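You operate a simulated robot arm through the tools that you are given. There is no shell and no other tool.

You are at the controls of a simulated robot arm. One attempt, no reset.

JOB
Set the clock to the blue note's hour, wind it and start it.
Fine: stop it first; wind to FULL; never turn the setting knob while it runs; start it last.

Only the result counts: the job must be done as asked and must still hold three seconds after the hand-in. Knocking over, shifting, dropping, spilling or breaking anything else fails it.

ROBOT AND FRAMES
A 6-joint arm with a two-finger parallel gripper, fixed in place. Base frame: the origin is on the floor under the middle of its stand, x ahead of it, y to its left, z up; the work surface is at about z = 0.745. Units: m, rad, N and s.
With the tool pointing down near the work surface it reaches from about 0.28 to 0.74 m from the base axis. Its first joint turns from -1.152 to 1.152 rad. Payload 2.45 kg.
The TCP is the grasp point between the finger pads, 0.024 m short of the fingertips. In the tool frame z runs along the fingers and y along their closing line. The gripper opens to 0.068 m. The fingers are 0.017 m wide and 0.01 m thick; the gripper's body (0.04 by 0.07 m) begins 0.041 m behind the TCP.
Orientation is that of the tool frame in the base frame, as a unit quaternion [x, y, z, w]. With the fingers straight down and closing along the base's y, the tool's x points along the base's -x, its y along +y and its z along -z.

CONTROLS
- The arm moves only by the tool nudge_tool. Its argument "commands" is a list that holds one entry, the list of rows, each a list of 7 numbers: the shift along the base's x, y, z in units of 25 mm (1.0 is 25 mm), then the turn, a rotation vector about the base's x, y, z in units of 5 degrees (1.0 is 5 degrees), then the gripper command, from -1 (fully open) to 1 (shut), values between in proportion. In form: [[[tx, ty, tz, wx, wy, wz, claw], ...]]. A call has 1 to 20 rows; each row shifts and turns the commanded pose from where the row before left it. A call with a number of a shift or a turn outside -1 to 1 is refused whole. A row lasts 0.2 s, in which the tool goes at most 0.05 m and 0.15 rad; a call with a longer step from one row to the next is refused whole, and so is a gripper value outside its range. Where a pose cannot be reached the arm comes as near as it can. A force on the tool above 40 N (or 10 N above the force at the start of the call, whichever is more), or a blocked arm, ends the call early, and 0.2 s more pass. The fingers move at their own pace (about 0.108 m/s each) and stop on an object; they squeeze with about 45 N. The grip force told is the motor's: it shows also when the fingers shut on nothing. Time passes only in rows, and 0.2 s behind the last, so rows that do not move let the fingers close. The reply holds the time, the measured pose of the TCP, the force on the tool along the base axes, the opening and the grip force, in the units named above and with some noise, with the torque about the TCP (base axes, N m) and any sound that the robot's microphone picked up.
- Cameras (640 x 400 px; columns grow to the right, rows downward): "scene" is fixed at [0.1587, 0.4063, 1.4634]; the picture's right is [-0.84, -0.54, 0.00], its down [-0.31, 0.48, -0.82] and it looks along [0.44, -0.69, -0.57] (base axes); focal length 357 px, centre (320, 200). "wrist" rides on the gripper at [0.084, 0.011, -0.075] in the tool frame; the picture's right is [-0.13, 0.99, 0.00], its down [-0.60, -0.08, -0.79] and it looks along [-0.79, -0.10, 0.61] (tool axes); focal length 251 px, centre (320, 200). There is no depth. A picture from a camera that has moved, and an enlarged one, comes with that camera's place and axes in the base frame and with its lens.
- get_image(camera): a new picture of that camera. It takes no simulated time.
- close_up(camera, box): a new picture of the part [left, top, right, bottom] of that camera's present view, enlarged. It takes no simulated time.
- sign_off(): hands the job in; it is judged then, once.

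Places have to be worked out from the pictures, the camera data and where the tool is seen. Open the gripper and draw the arm clear of the work before you hand the job in, unless the task says otherwise.

The tools are called after "Emit:" as a command line: name --argument value ..., lists and objects as JSON in quotes. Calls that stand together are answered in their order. nudge_tool: Moves the arm, as the interface text tells. Its arguments: {"type":"object","properties":{"commands":{"type":"array","items":{"type":"array","items":{"type":"array","items":{"type":"number"}}}}},"required":["commands"]} The other tools are called the same way: get_image (camera) takes a picture; close_up (camera, box) takes an enlarged picture of a part of a camera's view; sign_off () hands the job in.

At the start:

```text
t: 0.0
eef_pos: [0.4853, 0.1317, 1.2226]
tcp_rot: [0.0, 1.0, 0.0, 0.001]
force: [-0.1, -0.3, 0.0]
ft_torque: [0.02, 0.01, 0.04]
opening: 0.0681
grip_force: 0.0
```

scene: 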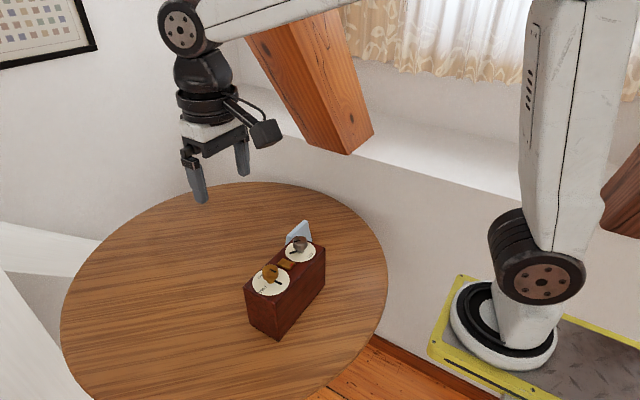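
wrist: 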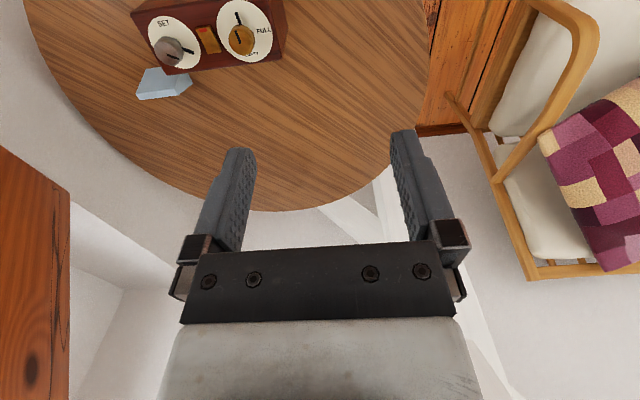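

The pictures show a box-shaped clock with two knobs on top (SET and winding FULL) and a blue note near it. I take close-ups to read details.

Emit:
close_up --camera "scene" --box '[230, 205, 340, 345]'

Emit:
close_up --camera "wrist" --box '[120, 0, 300, 110]'

```text
2.86 times, centred on (285, 275) of scene
camera zoom: at [0.1587, 0.4063, 1.4634], right [-0.84, -0.54, 0.0], down [-0.31, 0.48, -0.82], along [0.44, -0.69, -0.57], focal length 1020 px, centre (420, -14)
```

zoom: 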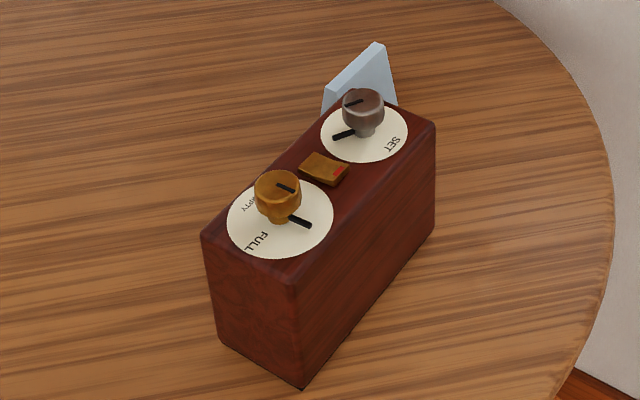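

```text
3.56 times, centred on (210, 55) of wrist
camera zoom: at [0.4005, 0.1422, 1.2981], right [0.13, 0.99, 0.0], down [0.6, -0.08, 0.79], along [0.79, -0.1, -0.61], focal length 894 px, centre (711, 716)
```

zoom: 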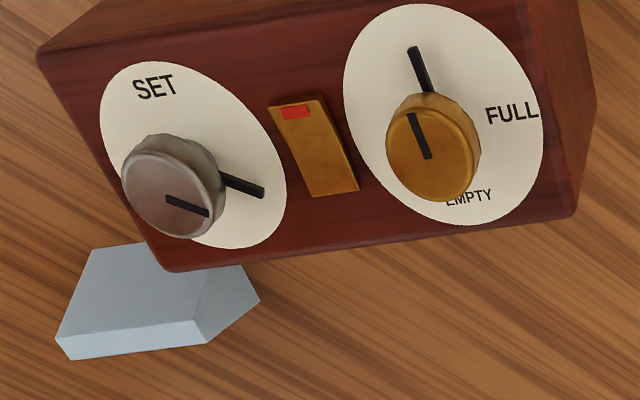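

The clock's long axis runs along base y at about x≈0.55, with the gold (wind) knob near y≈-0.005 and the silver (SET) knob near y≈-0.12. The labels read from the +x side, so the face and note probably look toward +x; I swing the tool round about the vertical and move out to look back at it.

Emit:
nudge_tool --commands '[[[0.24, -0.21, -0.1, 0, 0, 1, -1], [0.24, -0.21, -0.1, 0, 0, 1, -1], [0.24, -0.21, -0.1, 0, 0, 1, -1], [0.24, -0.21, -0.1, 0, 0, 1, -1], [0.24, -0.21, -0.1, 0, 0, 1, -1], [0.24, -0.21, -0.1, 0, 0, 1, -1], [0.24, -0.21, -0.1, 0, 0, 1, -1], [0.24, -0.21, -0.1, 0, 0, 1, -1], [0.24, -0.21, -0.1, 0, 0, 1, -1], [0.24, -0.21, -0.1, 0, 0, 1, -1], [0.24, -0.21, -0.1, 0, 0, 1, -1], [0.24, -0.21, -0.1, 0, 0, 1, -1], [0.24, -0.21, -0.1, 0, 0, 1, -1], [0.24, -0.21, -0.1, 0, 0, 1, -1], [0.24, -0.21, -0.1, 0, 0, 1, -1], [0.24, -0.21, -0.1, 0, 0, 1, -1], [0.24, -0.21, -0.1, 0, 0, 1, -1], [0.24, -0.21, -0.1, 0, 0, 1, -1]]]'

```text
t: 3.8
eef_pos: [0.5953, 0.0376, 1.1763]
tcp_rot: [0.707, -0.707, -0.001, -0.001]
force: [-1.1, 0.1, -0.3]
ft_torque: [0.02, 0.0, 0.0]
opening: 0.068
grip_force: 0.0
```

The arm rotated 90° with no trouble (heard no ticking in the reply). I continue the turn for the second 90° and move out to about x=0.71.

Emit:
nudge_tool --commands '[[[0.25, -0.21, -0.2, 0, 0, 1, -1], [0.25, -0.21, -0.2, 0, 0, 1, -1], [0.25, -0.21, -0.2, 0, 0, 1, -1], [0.25, -0.21, -0.2, 0, 0, 1, -1], [0.25, -0.21, -0.2, 0, 0, 1, -1], [0.25, -0.21, -0.2, 0, 0, 1, -1], [0.25, -0.21, -0.2, 0, 0, 1, -1], [0.25, -0.21, -0.2, 0, 0, 1, -1], [0.25, -0.21, -0.2, 0, 0, 1, -1], [0.25, -0.21, -0.2, 0, 0, 1, -1], [0.25, -0.21, -0.2, 0, 0, 1, -1], [0.25, -0.21, -0.2, 0, 0, 1, -1], [0.25, -0.21, -0.2, 0, 0, 1, -1], [0.25, -0.21, -0.2, 0, 0, 1, -1], [0.25, -0.21, -0.2, 0, 0, 1, -1], [0.25, -0.21, -0.2, 0, 0, 1, -1], [0.25, -0.21, -0.2, 0, 0, 1, -1], [0.25, -0.21, -0.2, 0, 0, 1, -1]]]'

Emit:
get_image --camera "wrist"

Emit:
get_image --camera "scene"

```text
t: 7.6
eef_pos: [0.6966, -0.0018, 1.0909]
tcp_rot: [0.998, -0.061, 0.001, 0.011]
force: [0.6, -0.4, 0.4]
ft_torque: [0.01, 0.02, -0.01]
opening: 0.0681
grip_force: 0.1
out of reach, approached as far as the arm can: row 16, 17, 18
```

```text
taken
camera wrist: at [0.7783, -0.0213, 1.1674], right [-0.25, -0.97, 0.02], down [-0.59, 0.17, 0.79], along [-0.77, 0.18, -0.61], focal length 251 px, centre (320, 200)
```

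wrist: 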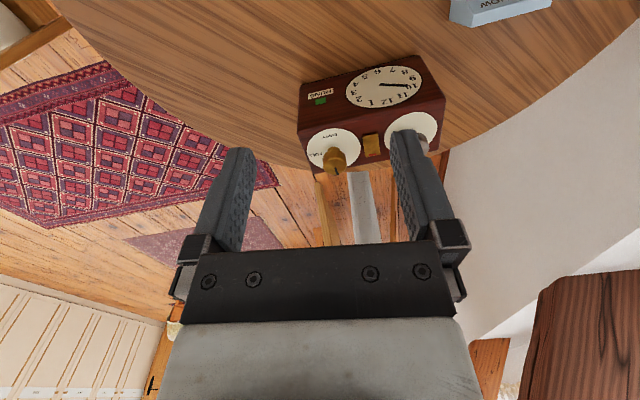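

```text
taken
```

scene: 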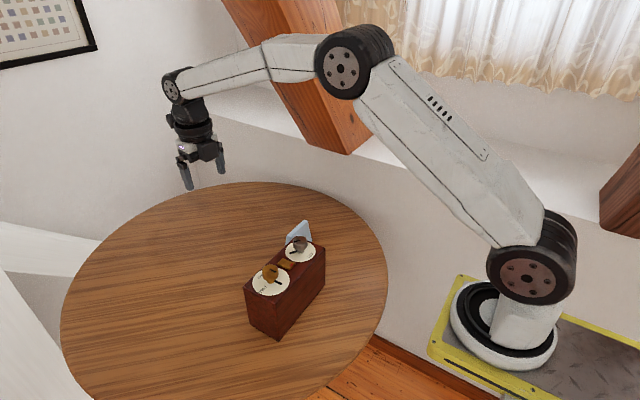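

The face, a status window and the note are now visible (upside-down). I zoom in on each.

Emit:
close_up --camera "wrist" --box '[290, 45, 460, 180]'

Emit:
close_up --camera "wrist" --box '[440, 0, 560, 40]'

```text
2.96 times, centred on (375, 112) of wrist
camera zoom: at [0.7783, -0.0213, 1.1674], right [-0.25, -0.97, 0.02], down [-0.59, 0.17, 0.79], along [-0.77, 0.18, -0.61], focal length 745 px, centre (157, 459)
```

zoom: 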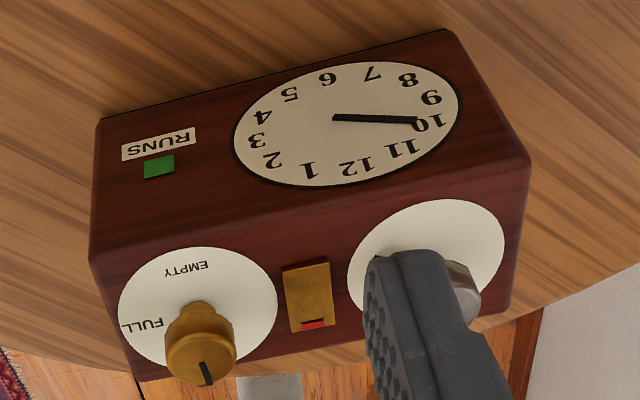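

```text
5.33 times, centred on (500, 20) of wrist
camera zoom: at [0.7783, -0.0213, 1.1674], right [-0.25, -0.97, 0.02], down [-0.59, 0.17, 0.79], along [-0.77, 0.18, -0.61], focal length 1341 px, centre (-640, 1160)
```

zoom: 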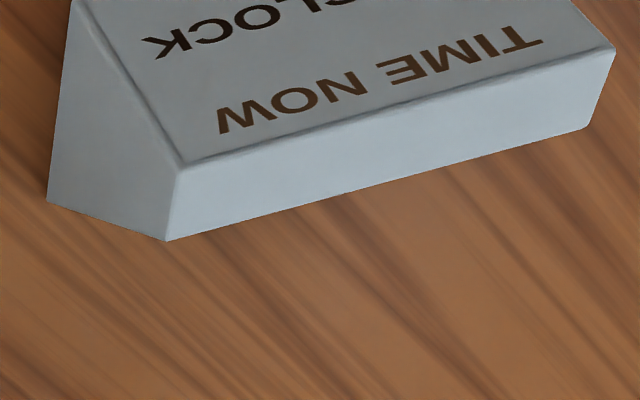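

The clock shows about 10 and the green indicator says RUNS, so it is running. The note text ("TIME NOW … CLOCK") is cut off, so I shift toward -y and tilt the camera downward to read it.

Emit:
nudge_tool --commands '[[[-0.15, -0.6, 0, 0, -0.4, -0.5, -1], [-0.15, -0.6, 0, 0, -0.4, -0.5, -1], [-0.15, -0.6, 0, 0, -0.4, -0.5, -1], [-0.15, -0.6, 0, 0, -0.4, -0.5, -1], [-0.15, -0.6, 0, 0, -0.4, -0.5, -1], [-0.15, -0.6, 0, 0, -0.4, -0.5, -1], [-0.15, -0.6, 0, 0, -0.4, -0.5, -1], [-0.15, -0.6, 0, 0, -0.4, -0.5, -1], [-0.15, -0.6, 0, 0, -0.4, -0.5, -1], [-0.15, -0.6, 0, 0, -0.4, -0.5, -1]]]'

Emit:
get_image --camera "wrist"

```text
t: 9.8
eef_pos: [0.6603, -0.1516, 1.0907]
tcp_rot: [0.946, -0.275, 0.171, -0.002]
force: [0.4, 0.3, 0.1]
ft_torque: [-0.01, 0.0, -0.02]
opening: 0.0677
grip_force: 0.1
```

```text
taken
camera wrist: at [0.6953, -0.1983, 1.1877], right [-0.62, -0.77, -0.13], down [-0.69, 0.46, 0.56], along [-0.37, 0.44, -0.82], focal length 251 px, centre (320, 200)
```

wrist: 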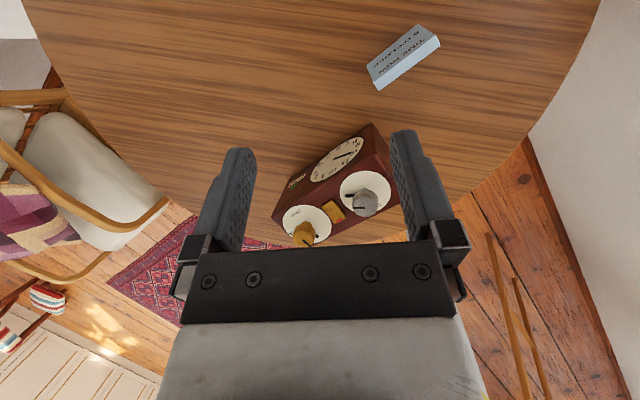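

The note is now in view; I zoom in on its text and on the clock.

Emit:
close_up --camera "wrist" --box '[355, 15, 450, 95]'

Emit:
close_up --camera "wrist" --box '[260, 115, 410, 255]'

```text
5.00 times, centred on (402, 55) of wrist
camera zoom: at [0.6953, -0.1983, 1.1877], right [-0.62, -0.77, -0.13], down [-0.69, 0.46, 0.56], along [-0.37, 0.44, -0.82], focal length 1257 px, centre (-92, 925)
```

zoom: 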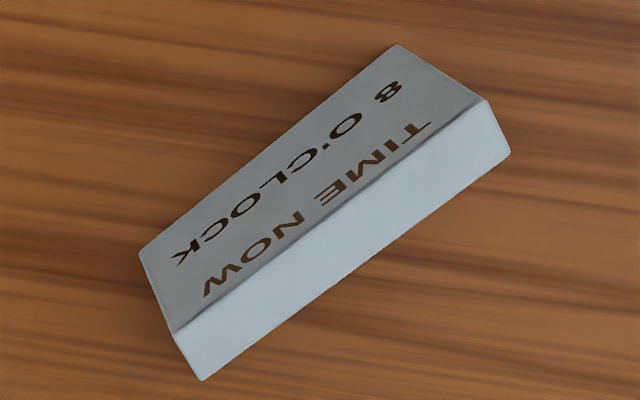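

```text
2.86 times, centred on (335, 185) of wrist
camera zoom: at [0.6953, -0.1983, 1.1877], right [-0.62, -0.77, -0.13], down [-0.69, 0.46, 0.56], along [-0.37, 0.44, -0.82], focal length 718 px, centre (277, 243)
```

zoom: 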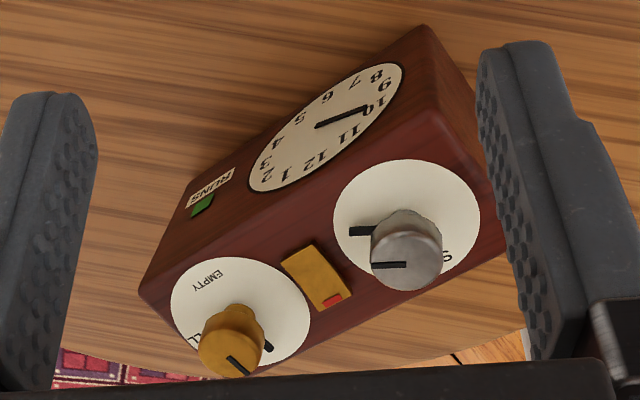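

The note reads "8 O'CLOCK". I zoom further to double check the digit and examine the rocker's tilt.

Emit:
close_up --camera "wrist" --box '[395, 25, 435, 50]'

Emit:
close_up --camera "wrist" --box '[315, 190, 355, 230]'

Emit:
close_up --camera "scene" --box '[260, 240, 310, 280]'

```text
16.00 times, centred on (415, 38) of wrist
camera zoom: at [0.6953, -0.1983, 1.1877], right [-0.62, -0.77, -0.13], down [-0.69, 0.46, 0.56], along [-0.37, 0.44, -0.82], focal length 4023 px, centre (-1200, 2800)
```

zoom: 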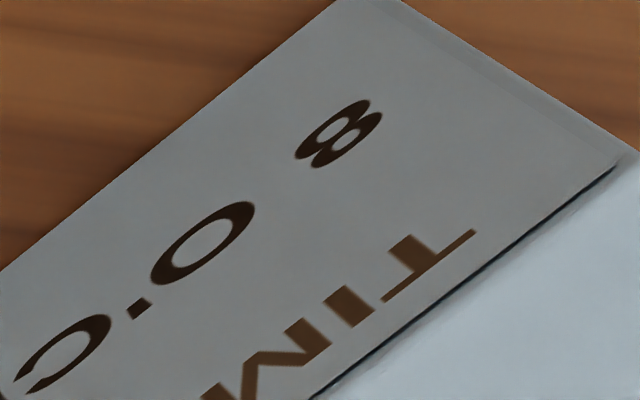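

```text
10.00 times, centred on (335, 210) of wrist
camera zoom: at [0.6953, -0.1983, 1.1877], right [-0.62, -0.77, -0.13], down [-0.69, 0.46, 0.56], along [-0.37, 0.44, -0.82], focal length 2514 px, centre (170, 100)
```

zoom: 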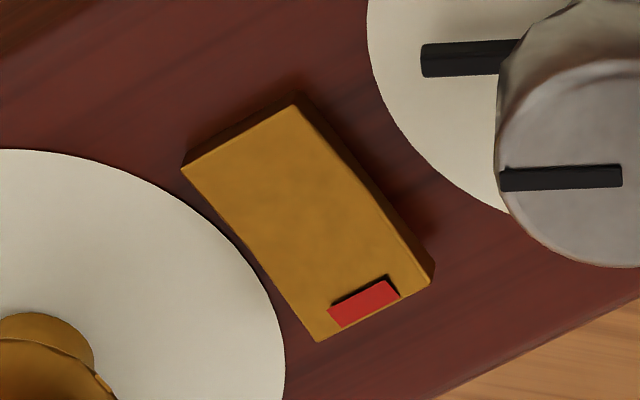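

```text
10.00 times, centred on (285, 260) of scene
camera zoom: at [0.1587, 0.4063, 1.4634], right [-0.84, -0.54, 0.0], down [-0.31, 0.48, -0.82], along [0.44, -0.69, -0.57], focal length 3569 px, centre (670, -400)
```

zoom: 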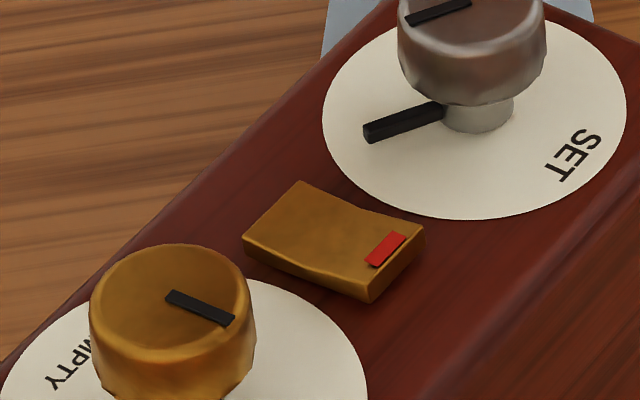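

The note is confirmed as 8 o'clock; I triangulate the clock top at z≈0.88, gold knob axis ≈(0.532,0.014), silver ≈(0.531,-0.095), rocker ≈(0.531,-0.038) with its red -x end apparently raised. I straighten the tool, yaw it toward 90° and move above the rocker.

Emit:
nudge_tool --commands '[[[-0.5, 0.455, 0, 0.105, 0.38, 0, -1], [-0.5, 0.455, 0, 0.105, 0.38, 0, -1], [-0.5, 0.455, 0, 0.105, 0.38, 0, -1], [-0.5, 0.455, 0, 0.105, 0.38, 0, -1], [-0.5, 0.455, 0, 0.105, 0.38, 0, -1], [-0.5, 0.455, 0, 0.105, 0.38, 0, -1], [-0.5, 0.455, 0, 0.105, 0.38, 0, -1], [-0.5, 0.455, 0, 0.105, 0.38, 0, -1], [-0.5, 0.455, 0, 0.105, 0.38, 0, -1], [-0.5, 0.455, 0, 0.105, 0.38, 0, -1], [0, 0, -0.3, 0, 0, -1, -1], [0, 0, -0.3, 0, 0, -1, -1], [0, 0, -0.3, 0, 0, -1, -1], [0, 0, -0.3, 0, 0, -1, -1], [0, 0, -0.3, 0, 0, -1, -1], [0, 0, -0.3, 0, 0, -1, -1], [0, 0, -0.3, 0, 0, -1, -1], [0, 0, -0.3, 0, 0, -1, -1], [0, 0, -0.3, 0, 0, -1, -1], [0, 0, -0.3, 0, 0, -1, -1]]]'

Emit:
get_image --camera "wrist"

```text
t: 14.0
eef_pos: [0.5342, -0.0408, 1.0151]
tcp_rot: [0.752, -0.66, -0.002, 0.001]
force: [-0.9, -0.9, 0.0]
ft_torque: [-0.01, -0.03, -0.01]
opening: 0.0678
grip_force: 0.0
```

```text
taken
camera wrist: at [0.5339, -0.1243, 1.0905], right [-1.0, 0.0, 0.0], down [0.0, 0.61, 0.79], along [0.0, 0.79, -0.61], focal length 251 px, centre (320, 200)
```

wrist: 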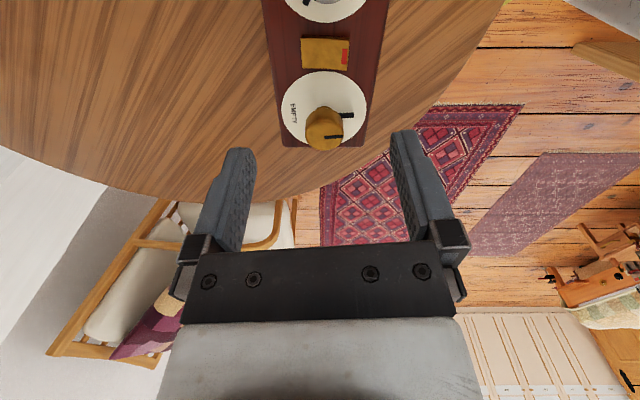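

The camera is now aligned with the clock's axes; I zoom in on the rocker and gold knob to measure them.

Emit:
close_up --camera "wrist" --box '[290, 30, 370, 80]'

Emit:
close_up --camera "wrist" --box '[256, 60, 400, 160]'

```text
8.00 times, centred on (330, 55) of wrist
camera zoom: at [0.5339, -0.1243, 1.0905], right [-1.0, 0.0, 0.0], down [0.0, 0.61, 0.79], along [0.0, 0.79, -0.61], focal length 2012 px, centre (240, 1360)
```

zoom: 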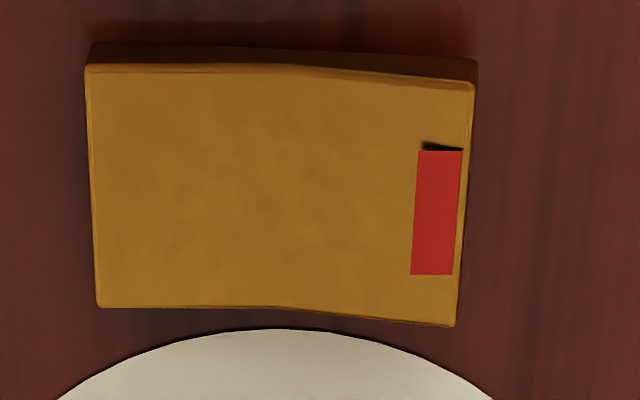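

```text
4.00 times, centred on (328, 110) of wrist
camera zoom: at [0.5339, -0.1243, 1.0905], right [-1.0, 0.0, 0.0], down [0.0, 0.61, 0.79], along [0.0, 0.79, -0.61], focal length 1006 px, centre (288, 560)
```

zoom: 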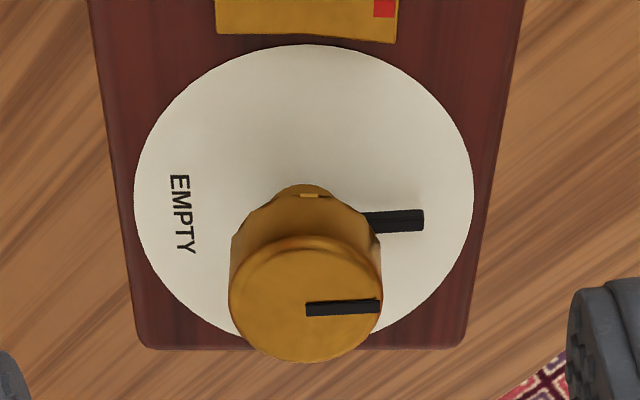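

The side view shows the red -x end raised (about 2 mm) and the +x end down, so pressing the red end should stop it. I close the fingers, square the yaw, and lower to just above the red end at x≈0.517.

Emit:
nudge_tool --commands '[[[-0.34, 0, 0, 0, 0, -1, 1], [-0.34, 0, 0, 0, 0, -0.5, 1], [0, 0, -0.4, 0, 0, 0, 1], [0, 0, -0.4, 0, 0, 0, 1], [0, 0, -0.4, 0, 0, 0, 1], [0, 0, -0.4, 0, 0, 0, 1], [0, 0, -0.4, 0, 0, 0, 1], [0, 0, -0.4, 0, 0, 0, 1], [0, 0, -0.4, 0, 0, 0, 1], [0, 0, -0.4, 0, 0, 0, 1]]]'

Emit:
get_image --camera "wrist"

Emit:
close_up --camera "scene" --box '[220, 200, 340, 345]'

```text
t: 16.2
eef_pos: [0.5162, -0.0386, 0.9353]
tcp_rot: [0.708, -0.706, -0.002, 0.001]
force: [0.7, -0.5, -1.0]
ft_torque: [0.01, 0.0, -0.01]
opening: 0.0
grip_force: 23.7
```

```text
taken
camera wrist: at [0.5047, -0.1231, 1.0109], right [-0.99, 0.13, 0.0], down [0.08, 0.6, 0.79], along [0.1, 0.79, -0.61], focal length 251 px, centre (320, 200)
```

wrist: 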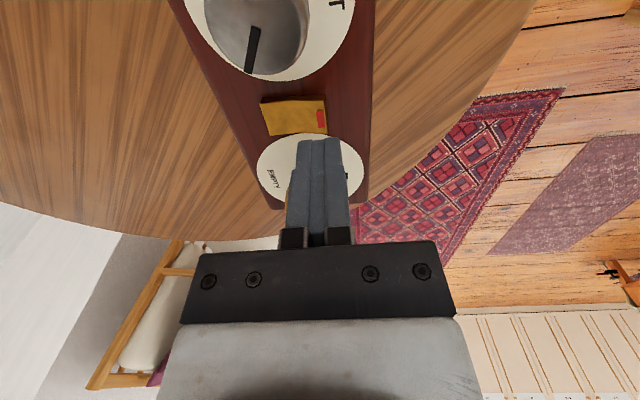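

```text
2.76 times, centred on (280, 272) of scene
camera zoom: at [0.1587, 0.4063, 1.4634], right [-0.84, -0.54, 0.0], down [-0.31, 0.48, -0.82], along [0.44, -0.69, -0.57], focal length 985 px, centre (430, 0)
```

zoom: 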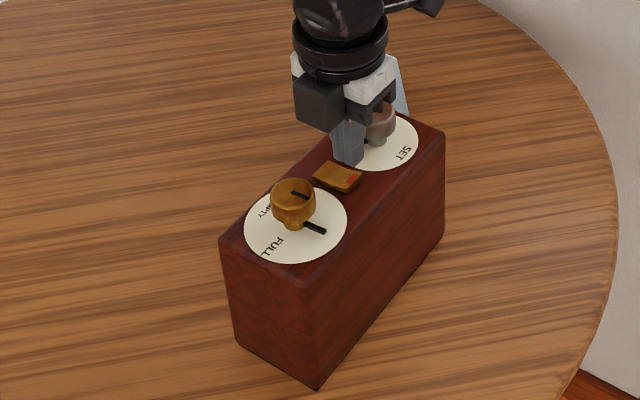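

The fingertip lines up with the red end, perhaps 3 mm toward +y, so I shift slightly -y and descend in small steps until it presses.

Emit:
nudge_tool --commands '[[[0.03, -0.1, -0.15, 0, 0, 0, 1], [0, 0, -0.15, 0, 0, 0, 1], [0, 0, -0.15, 0, 0, 0, 1], [0, 0, -0.15, 0, 0, 0, 1], [0, 0, -0.08, 0, 0, 0, 1], [0, 0, -0.08, 0, 0, 0, 1]]]'

Emit:
close_up --camera "wrist" --box '[240, 70, 400, 170]'

```text
t: 17.6
eef_pos: [0.5172, -0.0401, 0.9165]
tcp_rot: [0.708, -0.707, -0.002, 0.0]
force: [1.2, -0.7, 0.8]
ft_torque: [0.01, -0.01, 0.02]
opening: 0.0
grip_force: 24.0
```

```text
4.00 times, centred on (320, 120) of wrist
camera zoom: at [0.5065, -0.1253, 0.9911], right [-0.99, 0.13, 0.0], down [0.08, 0.6, 0.79], along [0.1, 0.79, -0.61], focal length 1006 px, centre (320, 520)
```

zoom: 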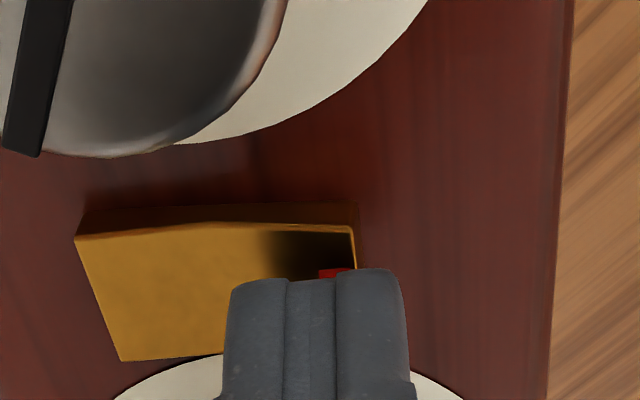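

The tip is just above the red end with no contact yet (force ≈0). I continue down in 1.5 mm steps.

Emit:
nudge_tool --commands '[[[0, 0, -0.06, 0, 0, 0, 1], [0, 0, -0.06, 0, 0, 0, 1], [0, 0, -0.06, 0, 0, 0, 1]]]'

Emit:
close_up --camera "wrist" --box '[240, 70, 400, 170]'

```text
t: 18.4
eef_pos: [0.5181, -0.0415, 0.9108]
tcp_rot: [0.708, -0.707, -0.002, 0.001]
force: [0.0, 0.0, 1.0]
ft_torque: [0.02, -0.04, 0.02]
opening: 0.0001
grip_force: 23.7
```

```text
4.00 times, centred on (320, 120) of wrist
camera zoom: at [0.5068, -0.1251, 0.9869], right [-0.99, 0.13, 0.0], down [0.08, 0.6, 0.79], along [0.1, 0.79, -0.61], focal length 1006 px, centre (320, 520)
```

zoom: 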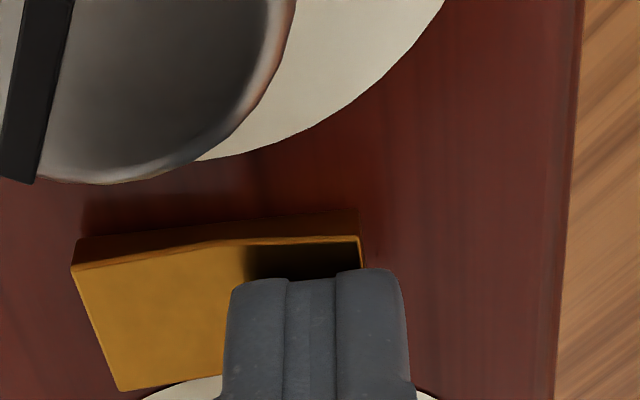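

The rocker has begun to tilt (its +x end now rises and the red end is lower). I press another 2–3 mm to make sure it seats.

Emit:
nudge_tool --commands '[[[0, 0, -0.05, 0, 0, 0, 1], [0, 0, -0.05, 0, 0, 0, 1]]]'

Emit:
close_up --camera "wrist" --box '[240, 70, 400, 170]'

```text
t: 19.0
eef_pos: [0.5183, -0.0423, 0.9121]
tcp_rot: [0.708, -0.706, -0.002, 0.001]
force: [-5.0, 6.7, 19.1]
ft_torque: [0.16, -0.1, 0.09]
opening: 0.0
grip_force: 24.0
```

```text
4.00 times, centred on (320, 120) of wrist
camera zoom: at [0.5067, -0.1258, 0.9863], right [-0.99, 0.13, 0.0], down [0.08, 0.6, 0.79], along [0.1, 0.79, -0.61], focal length 1006 px, centre (320, 520)
```

zoom: 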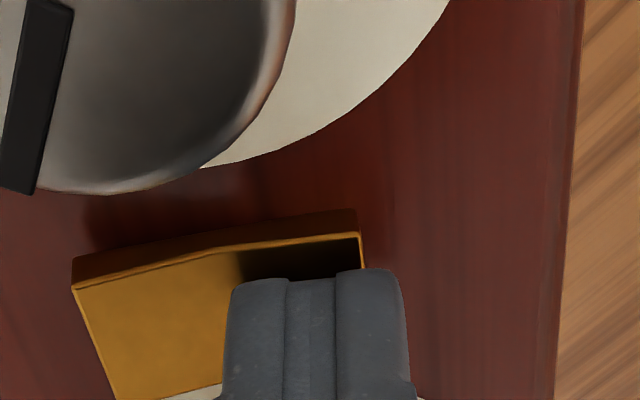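

It is seated (19 N vertical force, +x end clearly raised). I lift straight up and then go look at the face.

Emit:
nudge_tool --commands '[[[0, 0, 0.3, 0, 0, 0, 1], [0, 0, 0.6, 0, 0, 0, 1], [0, 0, 0.8, 0, 0, 0, 1], [0, 0, 0.8, 0, 0, 0, 1], [0, 0, 0.8, 0, 0, 0, 1]]]'

Emit:
close_up --camera "wrist" --box '[220, 0, 420, 160]'

Emit:
close_up --camera "scene" --box '[260, 240, 310, 280]'

```text
t: 20.2
eef_pos: [0.5177, -0.0442, 0.9918]
tcp_rot: [0.708, -0.706, -0.003, 0.001]
force: [-0.1, -0.6, 0.0]
ft_torque: [0.04, 0.0, 0.0]
opening: 0.0002
grip_force: 23.9
```

```text
2.50 times, centred on (320, 80) of wrist
camera zoom: at [0.5071, -0.1278, 1.067], right [-0.99, 0.13, 0.01], down [0.08, 0.6, 0.79], along [0.1, 0.79, -0.61], focal length 629 px, centre (320, 500)
```

zoom: 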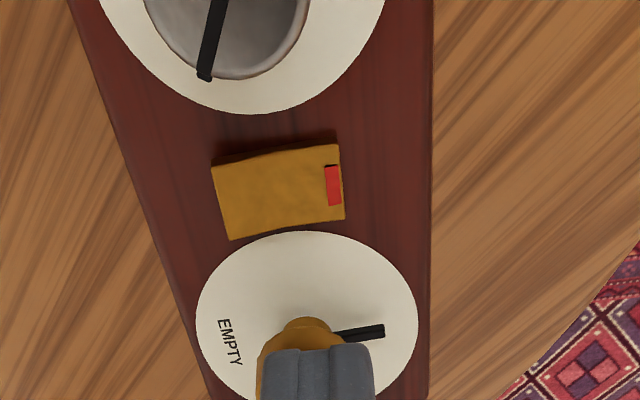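

```text
10.00 times, centred on (285, 260) of scene
camera zoom: at [0.1587, 0.4063, 1.4634], right [-0.84, -0.54, 0.0], down [-0.31, 0.48, -0.82], along [0.44, -0.69, -0.57], focal length 3569 px, centre (670, -400)
```

zoom: 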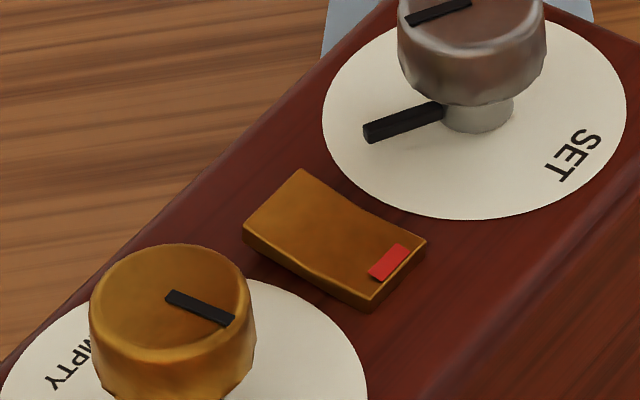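

The rocker has flipped (red end down). I move back to view the face and confirm the indicator has changed.

Emit:
nudge_tool --commands '[[[0.4, -0.1, 0.2, 0, 0, 1, -1], [0.4, -0.1, 0.2, 0, 0, 1, -1], [0.4, -0.1, 0.2, 0, 0, 1, -1], [0.4, -0.1, 0.2, 0, 0, 1, -1], [0.4, -0.1, 0.2, 0, 0, 1, -1], [0.4, -0.1, 0.2, 0, 0, 1, -1], [0.4, -0.1, 0.2, 0, 0, 1, -1], [0.4, -0.1, 0.2, 0, 0, 1, -1], [0.4, -0.1, 0.2, 0, 0, 1, -1], [0.4, -0.1, 0.2, 0, 0, 1, -1], [0.4, -0.1, 0.2, 0, 0, 1, -1], [0.4, -0.1, 0.2, 0, 0, 1, -1], [0.2, -0.1, 0, 0, 0, 1, -1], [0.2, -0.1, 0, 0, 0, 1, -1]]]'

Emit:
get_image --camera "wrist"

```text
t: 23.2
eef_pos: [0.6492, -0.0773, 1.0533]
tcp_rot: [0.985, -0.172, -0.001, 0.003]
force: [-0.2, 0.0, 0.1]
ft_torque: [0.01, -0.01, -0.04]
opening: 0.0678
grip_force: 0.1
```

```text
taken
camera wrist: at [0.7237, -0.1152, 1.128], right [-0.46, -0.89, 0.0], down [-0.54, 0.28, 0.79], along [-0.71, 0.36, -0.61], focal length 251 px, centre (320, 200)
```

wrist: 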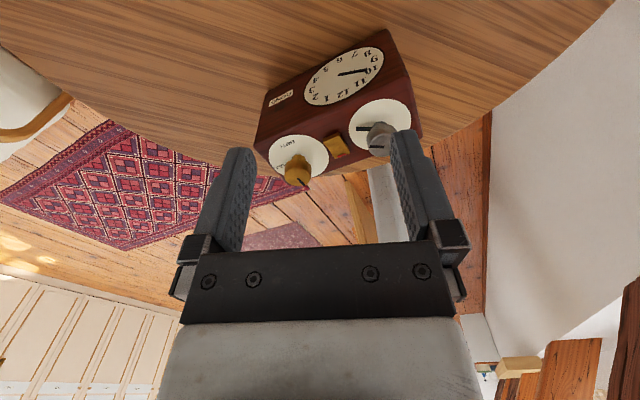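

Emit:
close_up --camera "wrist" --box '[250, 25, 430, 185]'

Emit:
close_up --camera "wrist" --box '[295, 25, 395, 110]'

```text
2.50 times, centred on (340, 105) of wrist
camera zoom: at [0.7237, -0.1152, 1.128], right [-0.46, -0.89, 0.0], down [-0.54, 0.28, 0.79], along [-0.71, 0.36, -0.61], focal length 629 px, centre (270, 438)
```

zoom: 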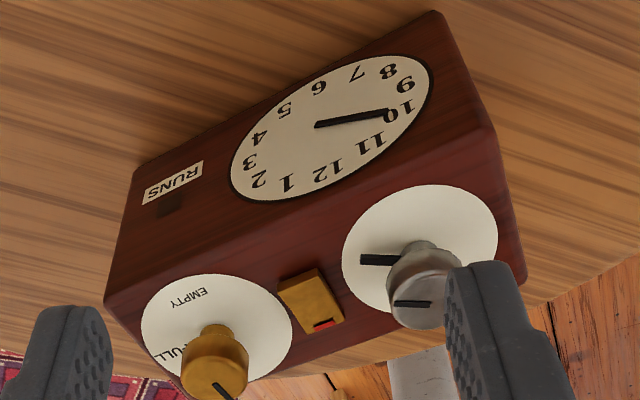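

```text
4.71 times, centred on (345, 68) of wrist
camera zoom: at [0.7237, -0.1152, 1.128], right [-0.46, -0.89, 0.0], down [-0.54, 0.28, 0.79], along [-0.71, 0.36, -0.61], focal length 1183 px, centre (202, 824)
```

zoom: 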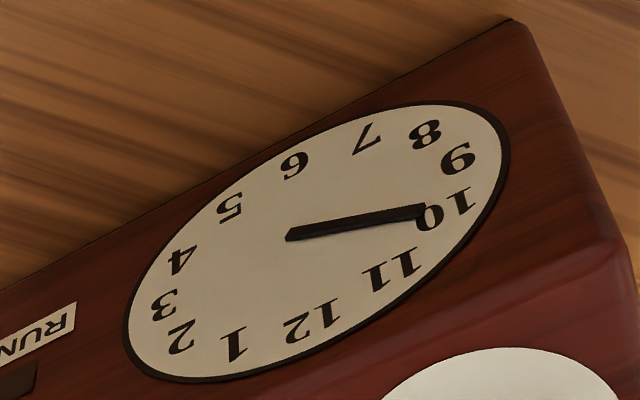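

The indicator is now dark, so the clock is stopped, with the hand on 10. I move above the SET knob at (0.531,-0.0955) with yaw ≈60°, so the fingers will straddle the knob across its pointer bar.

Emit:
nudge_tool --commands '[[[-0.2365, -0.0364, -0.177, 0, 0, -1, -1], [-0.2365, -0.0364, -0.177, 0, 0, -1, -1], [-0.2365, -0.0364, -0.177, 0, 0, -1, -1], [-0.2365, -0.0364, -0.177, 0, 0, -1, -1], [-0.2365, -0.0364, -0.177, 0, 0, -1, -1], [-0.2365, -0.0364, -0.177, 0, 0, -1, -1], [-0.2365, -0.0364, -0.177, 0, 0, -1, -1], [-0.2365, -0.0364, -0.177, 0, 0, -1, -1], [-0.2365, -0.0364, -0.177, 0, 0, -1, -1], [-0.2365, -0.0364, -0.177, 0, 0, -1, -1], [-0.2365, -0.0364, -0.177, 0, 0, -1, -1], [-0.2365, -0.0364, -0.177, 0, 0, -1, -1], [-0.2365, -0.0364, -0.177, 0, 0, -1, -1], [-0.2365, -0.0364, -0.177, 0, 0, -1, -1], [-0.2365, -0.0364, -0.177, 0, 0, -1, -1], [-0.2365, -0.0364, -0.177, 0, 0, -1, -1], [-0.2365, -0.0364, -0.177, 0, 0, -1, -1], [-0.2365, -0.0364, -0.177, 0, 0, -1, -1], [-0.2365, -0.0364, -0.177, 0, 0, -1, -1], [-0.2365, -0.0364, -0.177, 0, 0, -1, -1]]]'

Emit:
get_image --camera "wrist"

Emit:
close_up --camera "scene" --box '[240, 190, 340, 300]'

```text
t: 27.4
eef_pos: [0.5309, -0.0949, 0.962]
tcp_rot: [-0.5, 0.866, 0.002, -0.001]
force: [0.8, 0.7, 0.0]
ft_torque: [0.03, 0.02, 0.0]
opening: 0.0679
grip_force: 0.0
```

```text
taken
camera wrist: at [0.4794, -0.1625, 1.0386], right [-0.79, 0.61, 0.0], down [0.37, 0.48, 0.79], along [0.48, 0.63, -0.61], focal length 251 px, centre (320, 200)
```

wrist: 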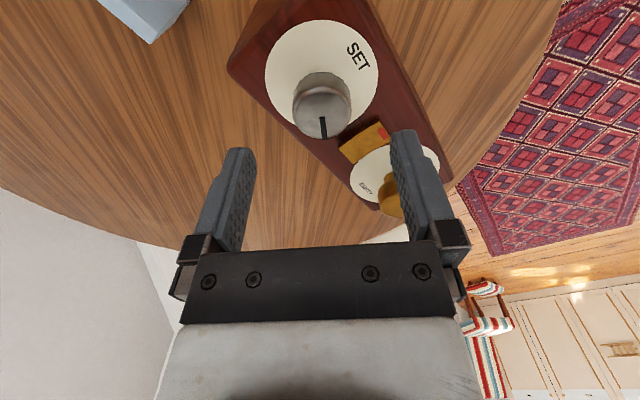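

```text
3.64 times, centred on (290, 245) of scene
camera zoom: at [0.1587, 0.4063, 1.4634], right [-0.84, -0.54, 0.0], down [-0.31, 0.48, -0.82], along [0.44, -0.69, -0.57], focal length 1298 px, centre (429, 36)
```

zoom: 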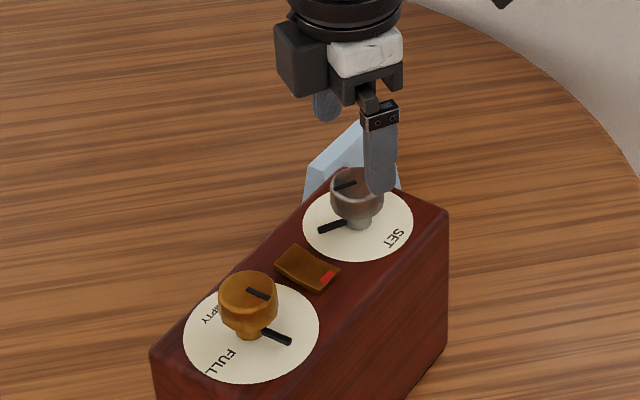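

Columns are centred (knob ≈ col 322 vs axis 321). I zoom in to check the fore-aft alignment of the knob against the tool axis.

Emit:
close_up --camera "wrist" --box '[240, 10, 400, 150]'

```text
2.86 times, centred on (320, 80) of wrist
camera zoom: at [0.4794, -0.1625, 1.0386], right [-0.79, 0.61, 0.0], down [0.37, 0.48, 0.79], along [0.48, 0.63, -0.61], focal length 718 px, centre (320, 543)
```

zoom: 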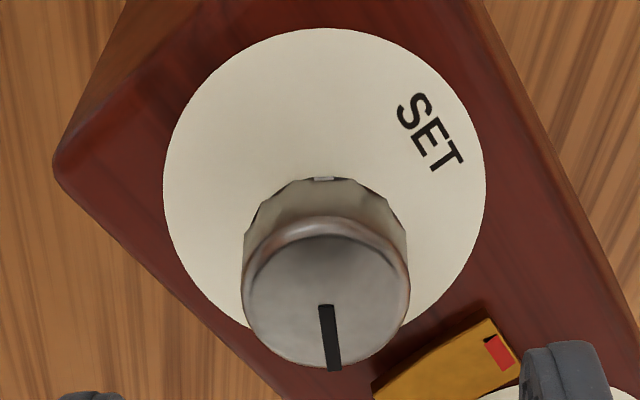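

The knob axis appears about 1.5 mm nearer the camera than the tool axis; I correct that and descend around the knob with open fingers to tip height ≈0.888.

Emit:
nudge_tool --commands '[[[-0.05, -0.05, -0.4, 0, 0, 0, -1], [0, 0, -0.4, 0, 0, 0, -1], [0, 0, -0.4, 0, 0, 0, -1], [0, 0, -0.4, 0, 0, 0, -1], [0, 0, -0.3, 0, 0, 0, -1], [0, 0, -0.1, 0, 0, 0, -1]]]'

Emit:
get_image --camera "wrist"

Emit:
close_up --camera "scene" --box '[260, 200, 340, 270]'

```text
t: 28.8
eef_pos: [0.5295, -0.0962, 0.9147]
tcp_rot: [-0.5, 0.866, 0.002, 0.0]
force: [-0.4, 0.5, -0.2]
ft_torque: [-0.02, 0.01, 0.01]
opening: 0.068
grip_force: 0.1
```

```text
taken
camera wrist: at [0.4775, -0.1626, 0.9906], right [-0.8, 0.61, 0.0], down [0.37, 0.48, 0.79], along [0.48, 0.63, -0.61], focal length 251 px, centre (320, 200)
```

wrist: 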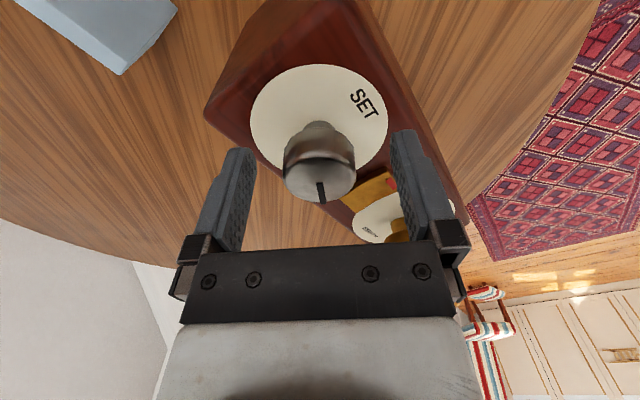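

```text
5.71 times, centred on (300, 235) of scene
camera zoom: at [0.1587, 0.4063, 1.4634], right [-0.84, -0.54, 0.0], down [-0.31, 0.48, -0.82], along [0.44, -0.69, -0.57], focal length 2040 px, centre (434, 0)
```

zoom: 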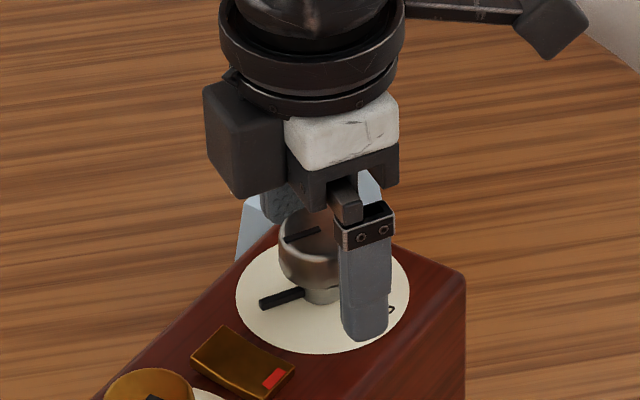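

The knob is centred between the fingers. I close in steps, watching the force for any asymmetric contact.

Emit:
nudge_tool --commands '[[[0, 0, -0.08, 0, 0, 0, -0.2], [0, 0, 0, 0, 0, 0, -0.15], [0, 0, 0, 0, 0, 0, -0.08], [0, 0, 0, 0, 0, 0, -0.04]]]'

Emit:
close_up --camera "wrist" --box '[220, 90, 420, 230]'

```text
t: 29.8
eef_pos: [0.5291, -0.0959, 0.912]
tcp_rot: [-0.501, 0.866, 0.003, 0.0]
force: [0.3, -0.7, -0.4]
ft_torque: [0.0, -0.01, -0.01]
opening: 0.0353
grip_force: 0.1
```

```text
2.86 times, centred on (320, 160) of wrist
camera zoom: at [0.4772, -0.1631, 0.988], right [-0.8, 0.61, 0.0], down [0.37, 0.48, 0.79], along [0.48, 0.63, -0.61], focal length 718 px, centre (320, 314)
```

zoom: 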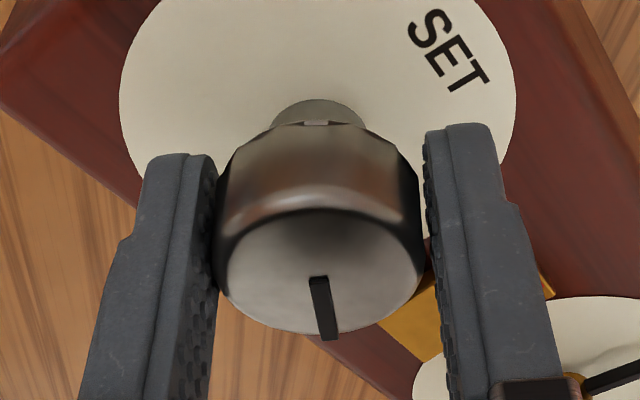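

Opening 0.0353 and the gaps are nearly equal. I close fully on the knob gently.

Emit:
nudge_tool --commands '[[[0, 0, 0, 0, 0, 0, 0.02], [0, 0, 0, 0, 0, 0, 0.08], [0, 0, 0, 0, 0, 0, 0.2], [0, 0, 0, 0, 0, 0, 0.5]]]'

```text
t: 30.8
eef_pos: [0.5291, -0.0952, 0.9133]
tcp_rot: [-0.501, 0.866, 0.002, 0.0]
force: [2.1, -1.7, 0.0]
ft_torque: [-0.23, -0.37, 0.01]
opening: 0.0335
grip_force: 45.0
```

Gripped at 0.0335 m with little net force. I turn the knob counter-clockwise (+z) 30° slowly and check the readings.

Emit:
nudge_tool --commands '[[[0, 0, 0, 0, 0, 0.6, 0.5], [0, 0, 0, 0, 0, 0.6, 0.5], [0, 0, 0, 0, 0, 0.6, 0.5], [0, 0, 0, 0, 0, 0.6, 0.5], [0, 0, 0, 0, 0, 0.6, 0.5], [0, 0, 0, 0, 0, 0.6, 0.5], [0, 0, 0, 0, 0, 0.6, 0.5], [0, 0, 0, 0, 0, 0.6, 0.5], [0, 0, 0, 0, 0, 0.6, 0.5], [0, 0, 0, 0, 0, 0.6, 0.5]]]'

Emit:
close_up --camera "wrist" --box '[220, 90, 420, 230]'

Emit:
close_up --camera "scene" --box '[260, 200, 340, 270]'

```text
t: 33.0
eef_pos: [0.53, -0.096, 0.9128]
tcp_rot: [0.708, -0.706, 0.0, 0.001]
force: [7.1, 2.9, 10.8]
ft_torque: [0.42, -0.38, 0.02]
opening: 0.0334
grip_force: 44.8
```

```text
2.86 times, centred on (320, 160) of wrist
camera zoom: at [0.5186, -0.1798, 0.9881], right [-0.99, 0.13, 0.0], down [0.08, 0.6, 0.79], along [0.1, 0.79, -0.61], focal length 718 px, centre (320, 314)
```

zoom: 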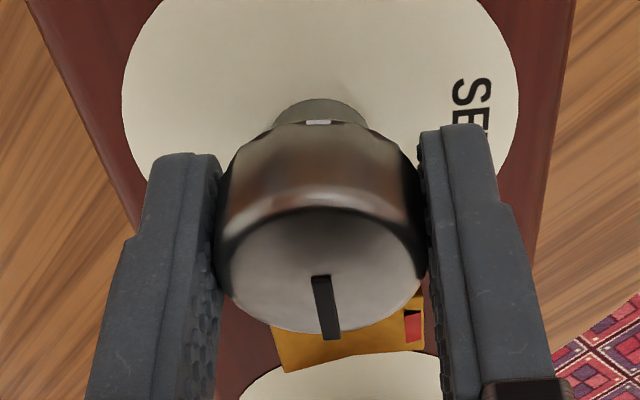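

```text
5.71 times, centred on (300, 235) of scene
camera zoom: at [0.1587, 0.4064, 1.4633], right [-0.84, -0.54, 0.0], down [-0.31, 0.48, -0.82], along [0.44, -0.69, -0.57], focal length 2040 px, centre (434, 0)
```

zoom: 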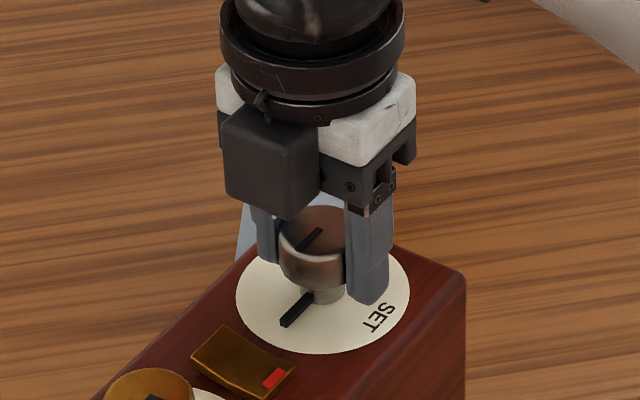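

The knob turned with the fingers (pointer now about along +y). I release, lift and go to the viewing pose to see how far the hand moved.

Emit:
nudge_tool --commands '[[[0, 0, 0, 0, 0, 0, -0.2], [0, 0, 0, 0, 0, 0, -1], [0, 0, 0.4, 0, 0, 0, -1], [0, 0, 0.6, 0, 0, 0, -1], [0, 0, 0.8, 0, 0, 0, -1], [0.34, 0.05, 0.28, 0, 0, 1, -1], [0.34, 0.05, 0.28, 0, 0, 1, -1], [0.34, 0.05, 0.28, 0, 0, 1, -1], [0.34, 0.05, 0.28, 0, 0, 1, -1], [0.34, 0.05, 0.28, 0, 0, 1, -1], [0.34, 0.05, 0.28, 0, 0, 1, -1], [0.34, 0.05, 0.28, 0, 0, 1, -1], [0.34, 0.05, 0.28, 0, 0, 1, -1], [0.34, 0.05, 0.28, 0, 0, 1, -1], [0.34, 0.05, 0.28, 0, 0, 1, -1], [0.34, 0.05, 0.28, 0, 0, 1, -1], [0.34, 0.05, 0.28, 0, 0, 1, -1], [0.34, 0.05, 0.28, 0, 0, 1, -1], [0.34, 0.05, 0.28, 0, 0, 1, -1]]]'

Emit:
get_image --camera "wrist"

Emit:
close_up --camera "wrist" --box '[295, 25, 395, 110]'

```text
t: 37.0
eef_pos: [0.6489, -0.0786, 1.0549]
tcp_rot: [0.985, -0.172, -0.001, 0.003]
force: [0.6, -0.3, -0.6]
ft_torque: [0.0, 0.02, 0.01]
opening: 0.0681
grip_force: 0.0
```

```text
taken
camera wrist: at [0.7219, -0.1172, 1.1303], right [-0.46, -0.89, 0.0], down [-0.54, 0.28, 0.79], along [-0.71, 0.36, -0.61], focal length 251 px, centre (320, 200)
```

wrist: 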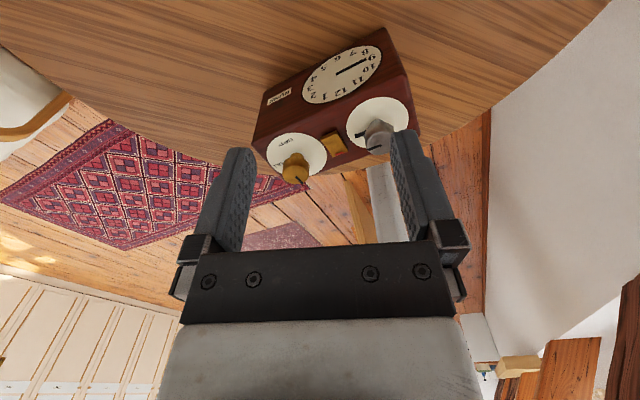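

```text
4.71 times, centred on (345, 68) of wrist
camera zoom: at [0.7219, -0.1172, 1.1303], right [-0.46, -0.89, 0.0], down [-0.54, 0.28, 0.79], along [-0.71, 0.36, -0.61], focal length 1183 px, centre (202, 824)
```

zoom: 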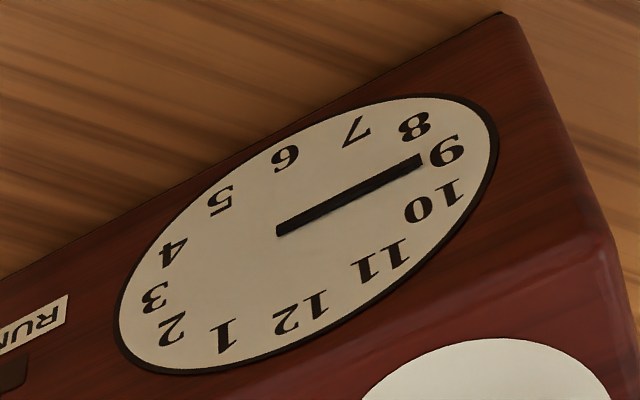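

The hand went from 10 to 9 with a 30° turn, so the gearing is 1:1 and same sense; I compute it at ≈270–271°. I return to the SET knob for another 30°.

Emit:
nudge_tool --commands '[[[-0.338, -0.048, -0.28, 0, 0, -1, -1], [-0.338, -0.048, -0.28, 0, 0, -1, -1], [-0.338, -0.048, -0.28, 0, 0, -1, -1], [-0.338, -0.048, -0.28, 0, 0, -1, -1], [-0.338, -0.048, -0.28, 0, 0, -1, -1], [-0.338, -0.048, -0.28, 0, 0, -1, -1], [-0.338, -0.048, -0.28, 0, 0, -1, -1], [-0.338, -0.048, -0.28, 0, 0, -1, -1], [-0.338, -0.048, -0.28, 0, 0, -1, -1], [-0.338, -0.048, -0.28, 0, 0, -1, -1], [-0.338, -0.048, -0.28, 0, 0, -1, -1], [-0.338, -0.048, -0.28, 0, 0, -1, -1], [-0.338, -0.048, -0.28, 0, 0, -1, -1], [-0.338, -0.048, -0.28, 0, 0, -1, -1]]]'

Emit:
close_up --camera "wrist" --box '[220, 20, 420, 180]'

```text
t: 40.0
eef_pos: [0.5298, -0.096, 0.9567]
tcp_rot: [-0.707, 0.707, 0.001, -0.001]
force: [-0.4, -0.3, 0.3]
ft_torque: [-0.01, -0.02, 0.0]
opening: 0.0682
grip_force: 0.1
```

```text
2.50 times, centred on (320, 100) of wrist
camera zoom: at [0.5185, -0.1807, 1.0319], right [-0.99, 0.13, 0.0], down [0.08, 0.6, 0.79], along [0.1, 0.79, -0.61], focal length 629 px, centre (320, 450)
```

zoom: 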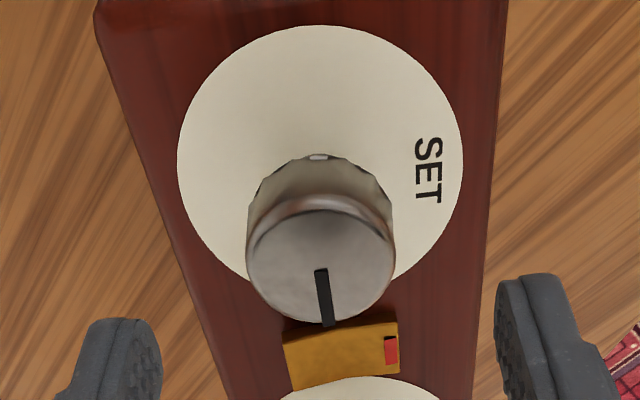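

The knob is centred again (disc col 320 vs axis 319). I descend and close gradually.

Emit:
nudge_tool --commands '[[[0, 0, -0.4, 0, 0, 0, -1], [0, 0, -0.4, 0, 0, 0, -1], [0, 0, -0.4, 0, 0, 0, -1], [0, 0, -0.4, 0, 0, 0, -0.6], [0, 0, -0.15, 0, 0, 0, -0.2], [0, 0, 0, 0, 0, 0, -0.08], [0, 0, 0, 0, 0, 0, -0.02]]]'

Emit:
close_up --camera "wrist" --box '[220, 90, 420, 230]'

```text
t: 41.6
eef_pos: [0.5296, -0.0963, 0.9125]
tcp_rot: [0.707, -0.707, -0.001, 0.0]
force: [0.8, 0.2, 0.1]
ft_torque: [0.0, 0.0, -0.02]
opening: 0.0363
grip_force: 0.4
```

```text
2.86 times, centred on (320, 160) of wrist
camera zoom: at [0.5177, -0.1792, 0.9881], right [-0.99, 0.13, 0.0], down [0.08, 0.6, 0.79], along [0.1, 0.79, -0.61], focal length 718 px, centre (320, 314)
```

zoom: 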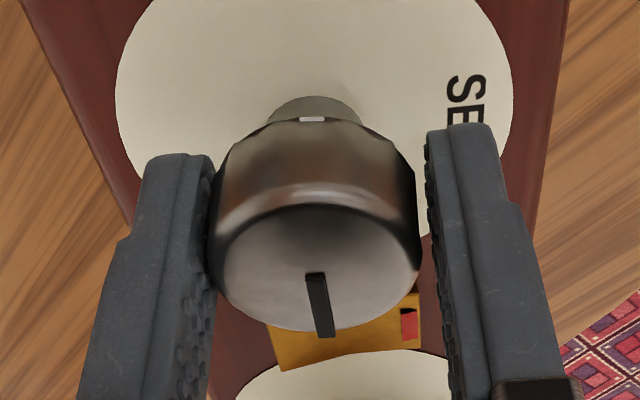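

The knob sits about 1 mm toward +x of the finger centre (right gap larger). I shift +x by 1 mm and then close.

Emit:
nudge_tool --commands '[[[0.04, 0, 0, 0, 0, 0, -0.1], [0, 0, 0, 0, 0, 0, -0.02], [0, 0, 0, 0, 0, 0, 0.05], [0, 0, 0, 0, 0, 0, 0.2], [0, 0, 0, 0, 0, 0, 0.5]]]'

```text
t: 42.8
eef_pos: [0.5298, -0.0957, 0.9134]
tcp_rot: [-0.707, 0.707, 0.001, -0.001]
force: [2.7, -0.4, -0.2]
ft_torque: [0.01, -0.37, 0.0]
opening: 0.0336
grip_force: 44.8
```

Grip is good with small force. I turn +30° slowly.

Emit:
nudge_tool --commands '[[[0, 0, 0, 0, 0, 0.6, 0.5], [0, 0, 0, 0, 0, 0.6, 0.5], [0, 0, 0, 0, 0, 0.6, 0.5], [0, 0, 0, 0, 0, 0.6, 0.5], [0, 0, 0, 0, 0, 0.6, 0.5], [0, 0, 0, 0, 0, 0.6, 0.5], [0, 0, 0, 0, 0, 0.6, 0.5], [0, 0, 0, 0, 0, 0.6, 0.5], [0, 0, 0, 0, 0, 0.6, 0.5], [0, 0, 0, 0, 0, 0.6, 0.5]]]'

```text
t: 45.0
eef_pos: [0.5297, -0.096, 0.9137]
tcp_rot: [0.867, -0.498, -0.002, 0.002]
force: [-4.7, 14.5, 26.7]
ft_torque: [-0.23, -0.65, 0.01]
opening: 0.0336
grip_force: 44.8
```

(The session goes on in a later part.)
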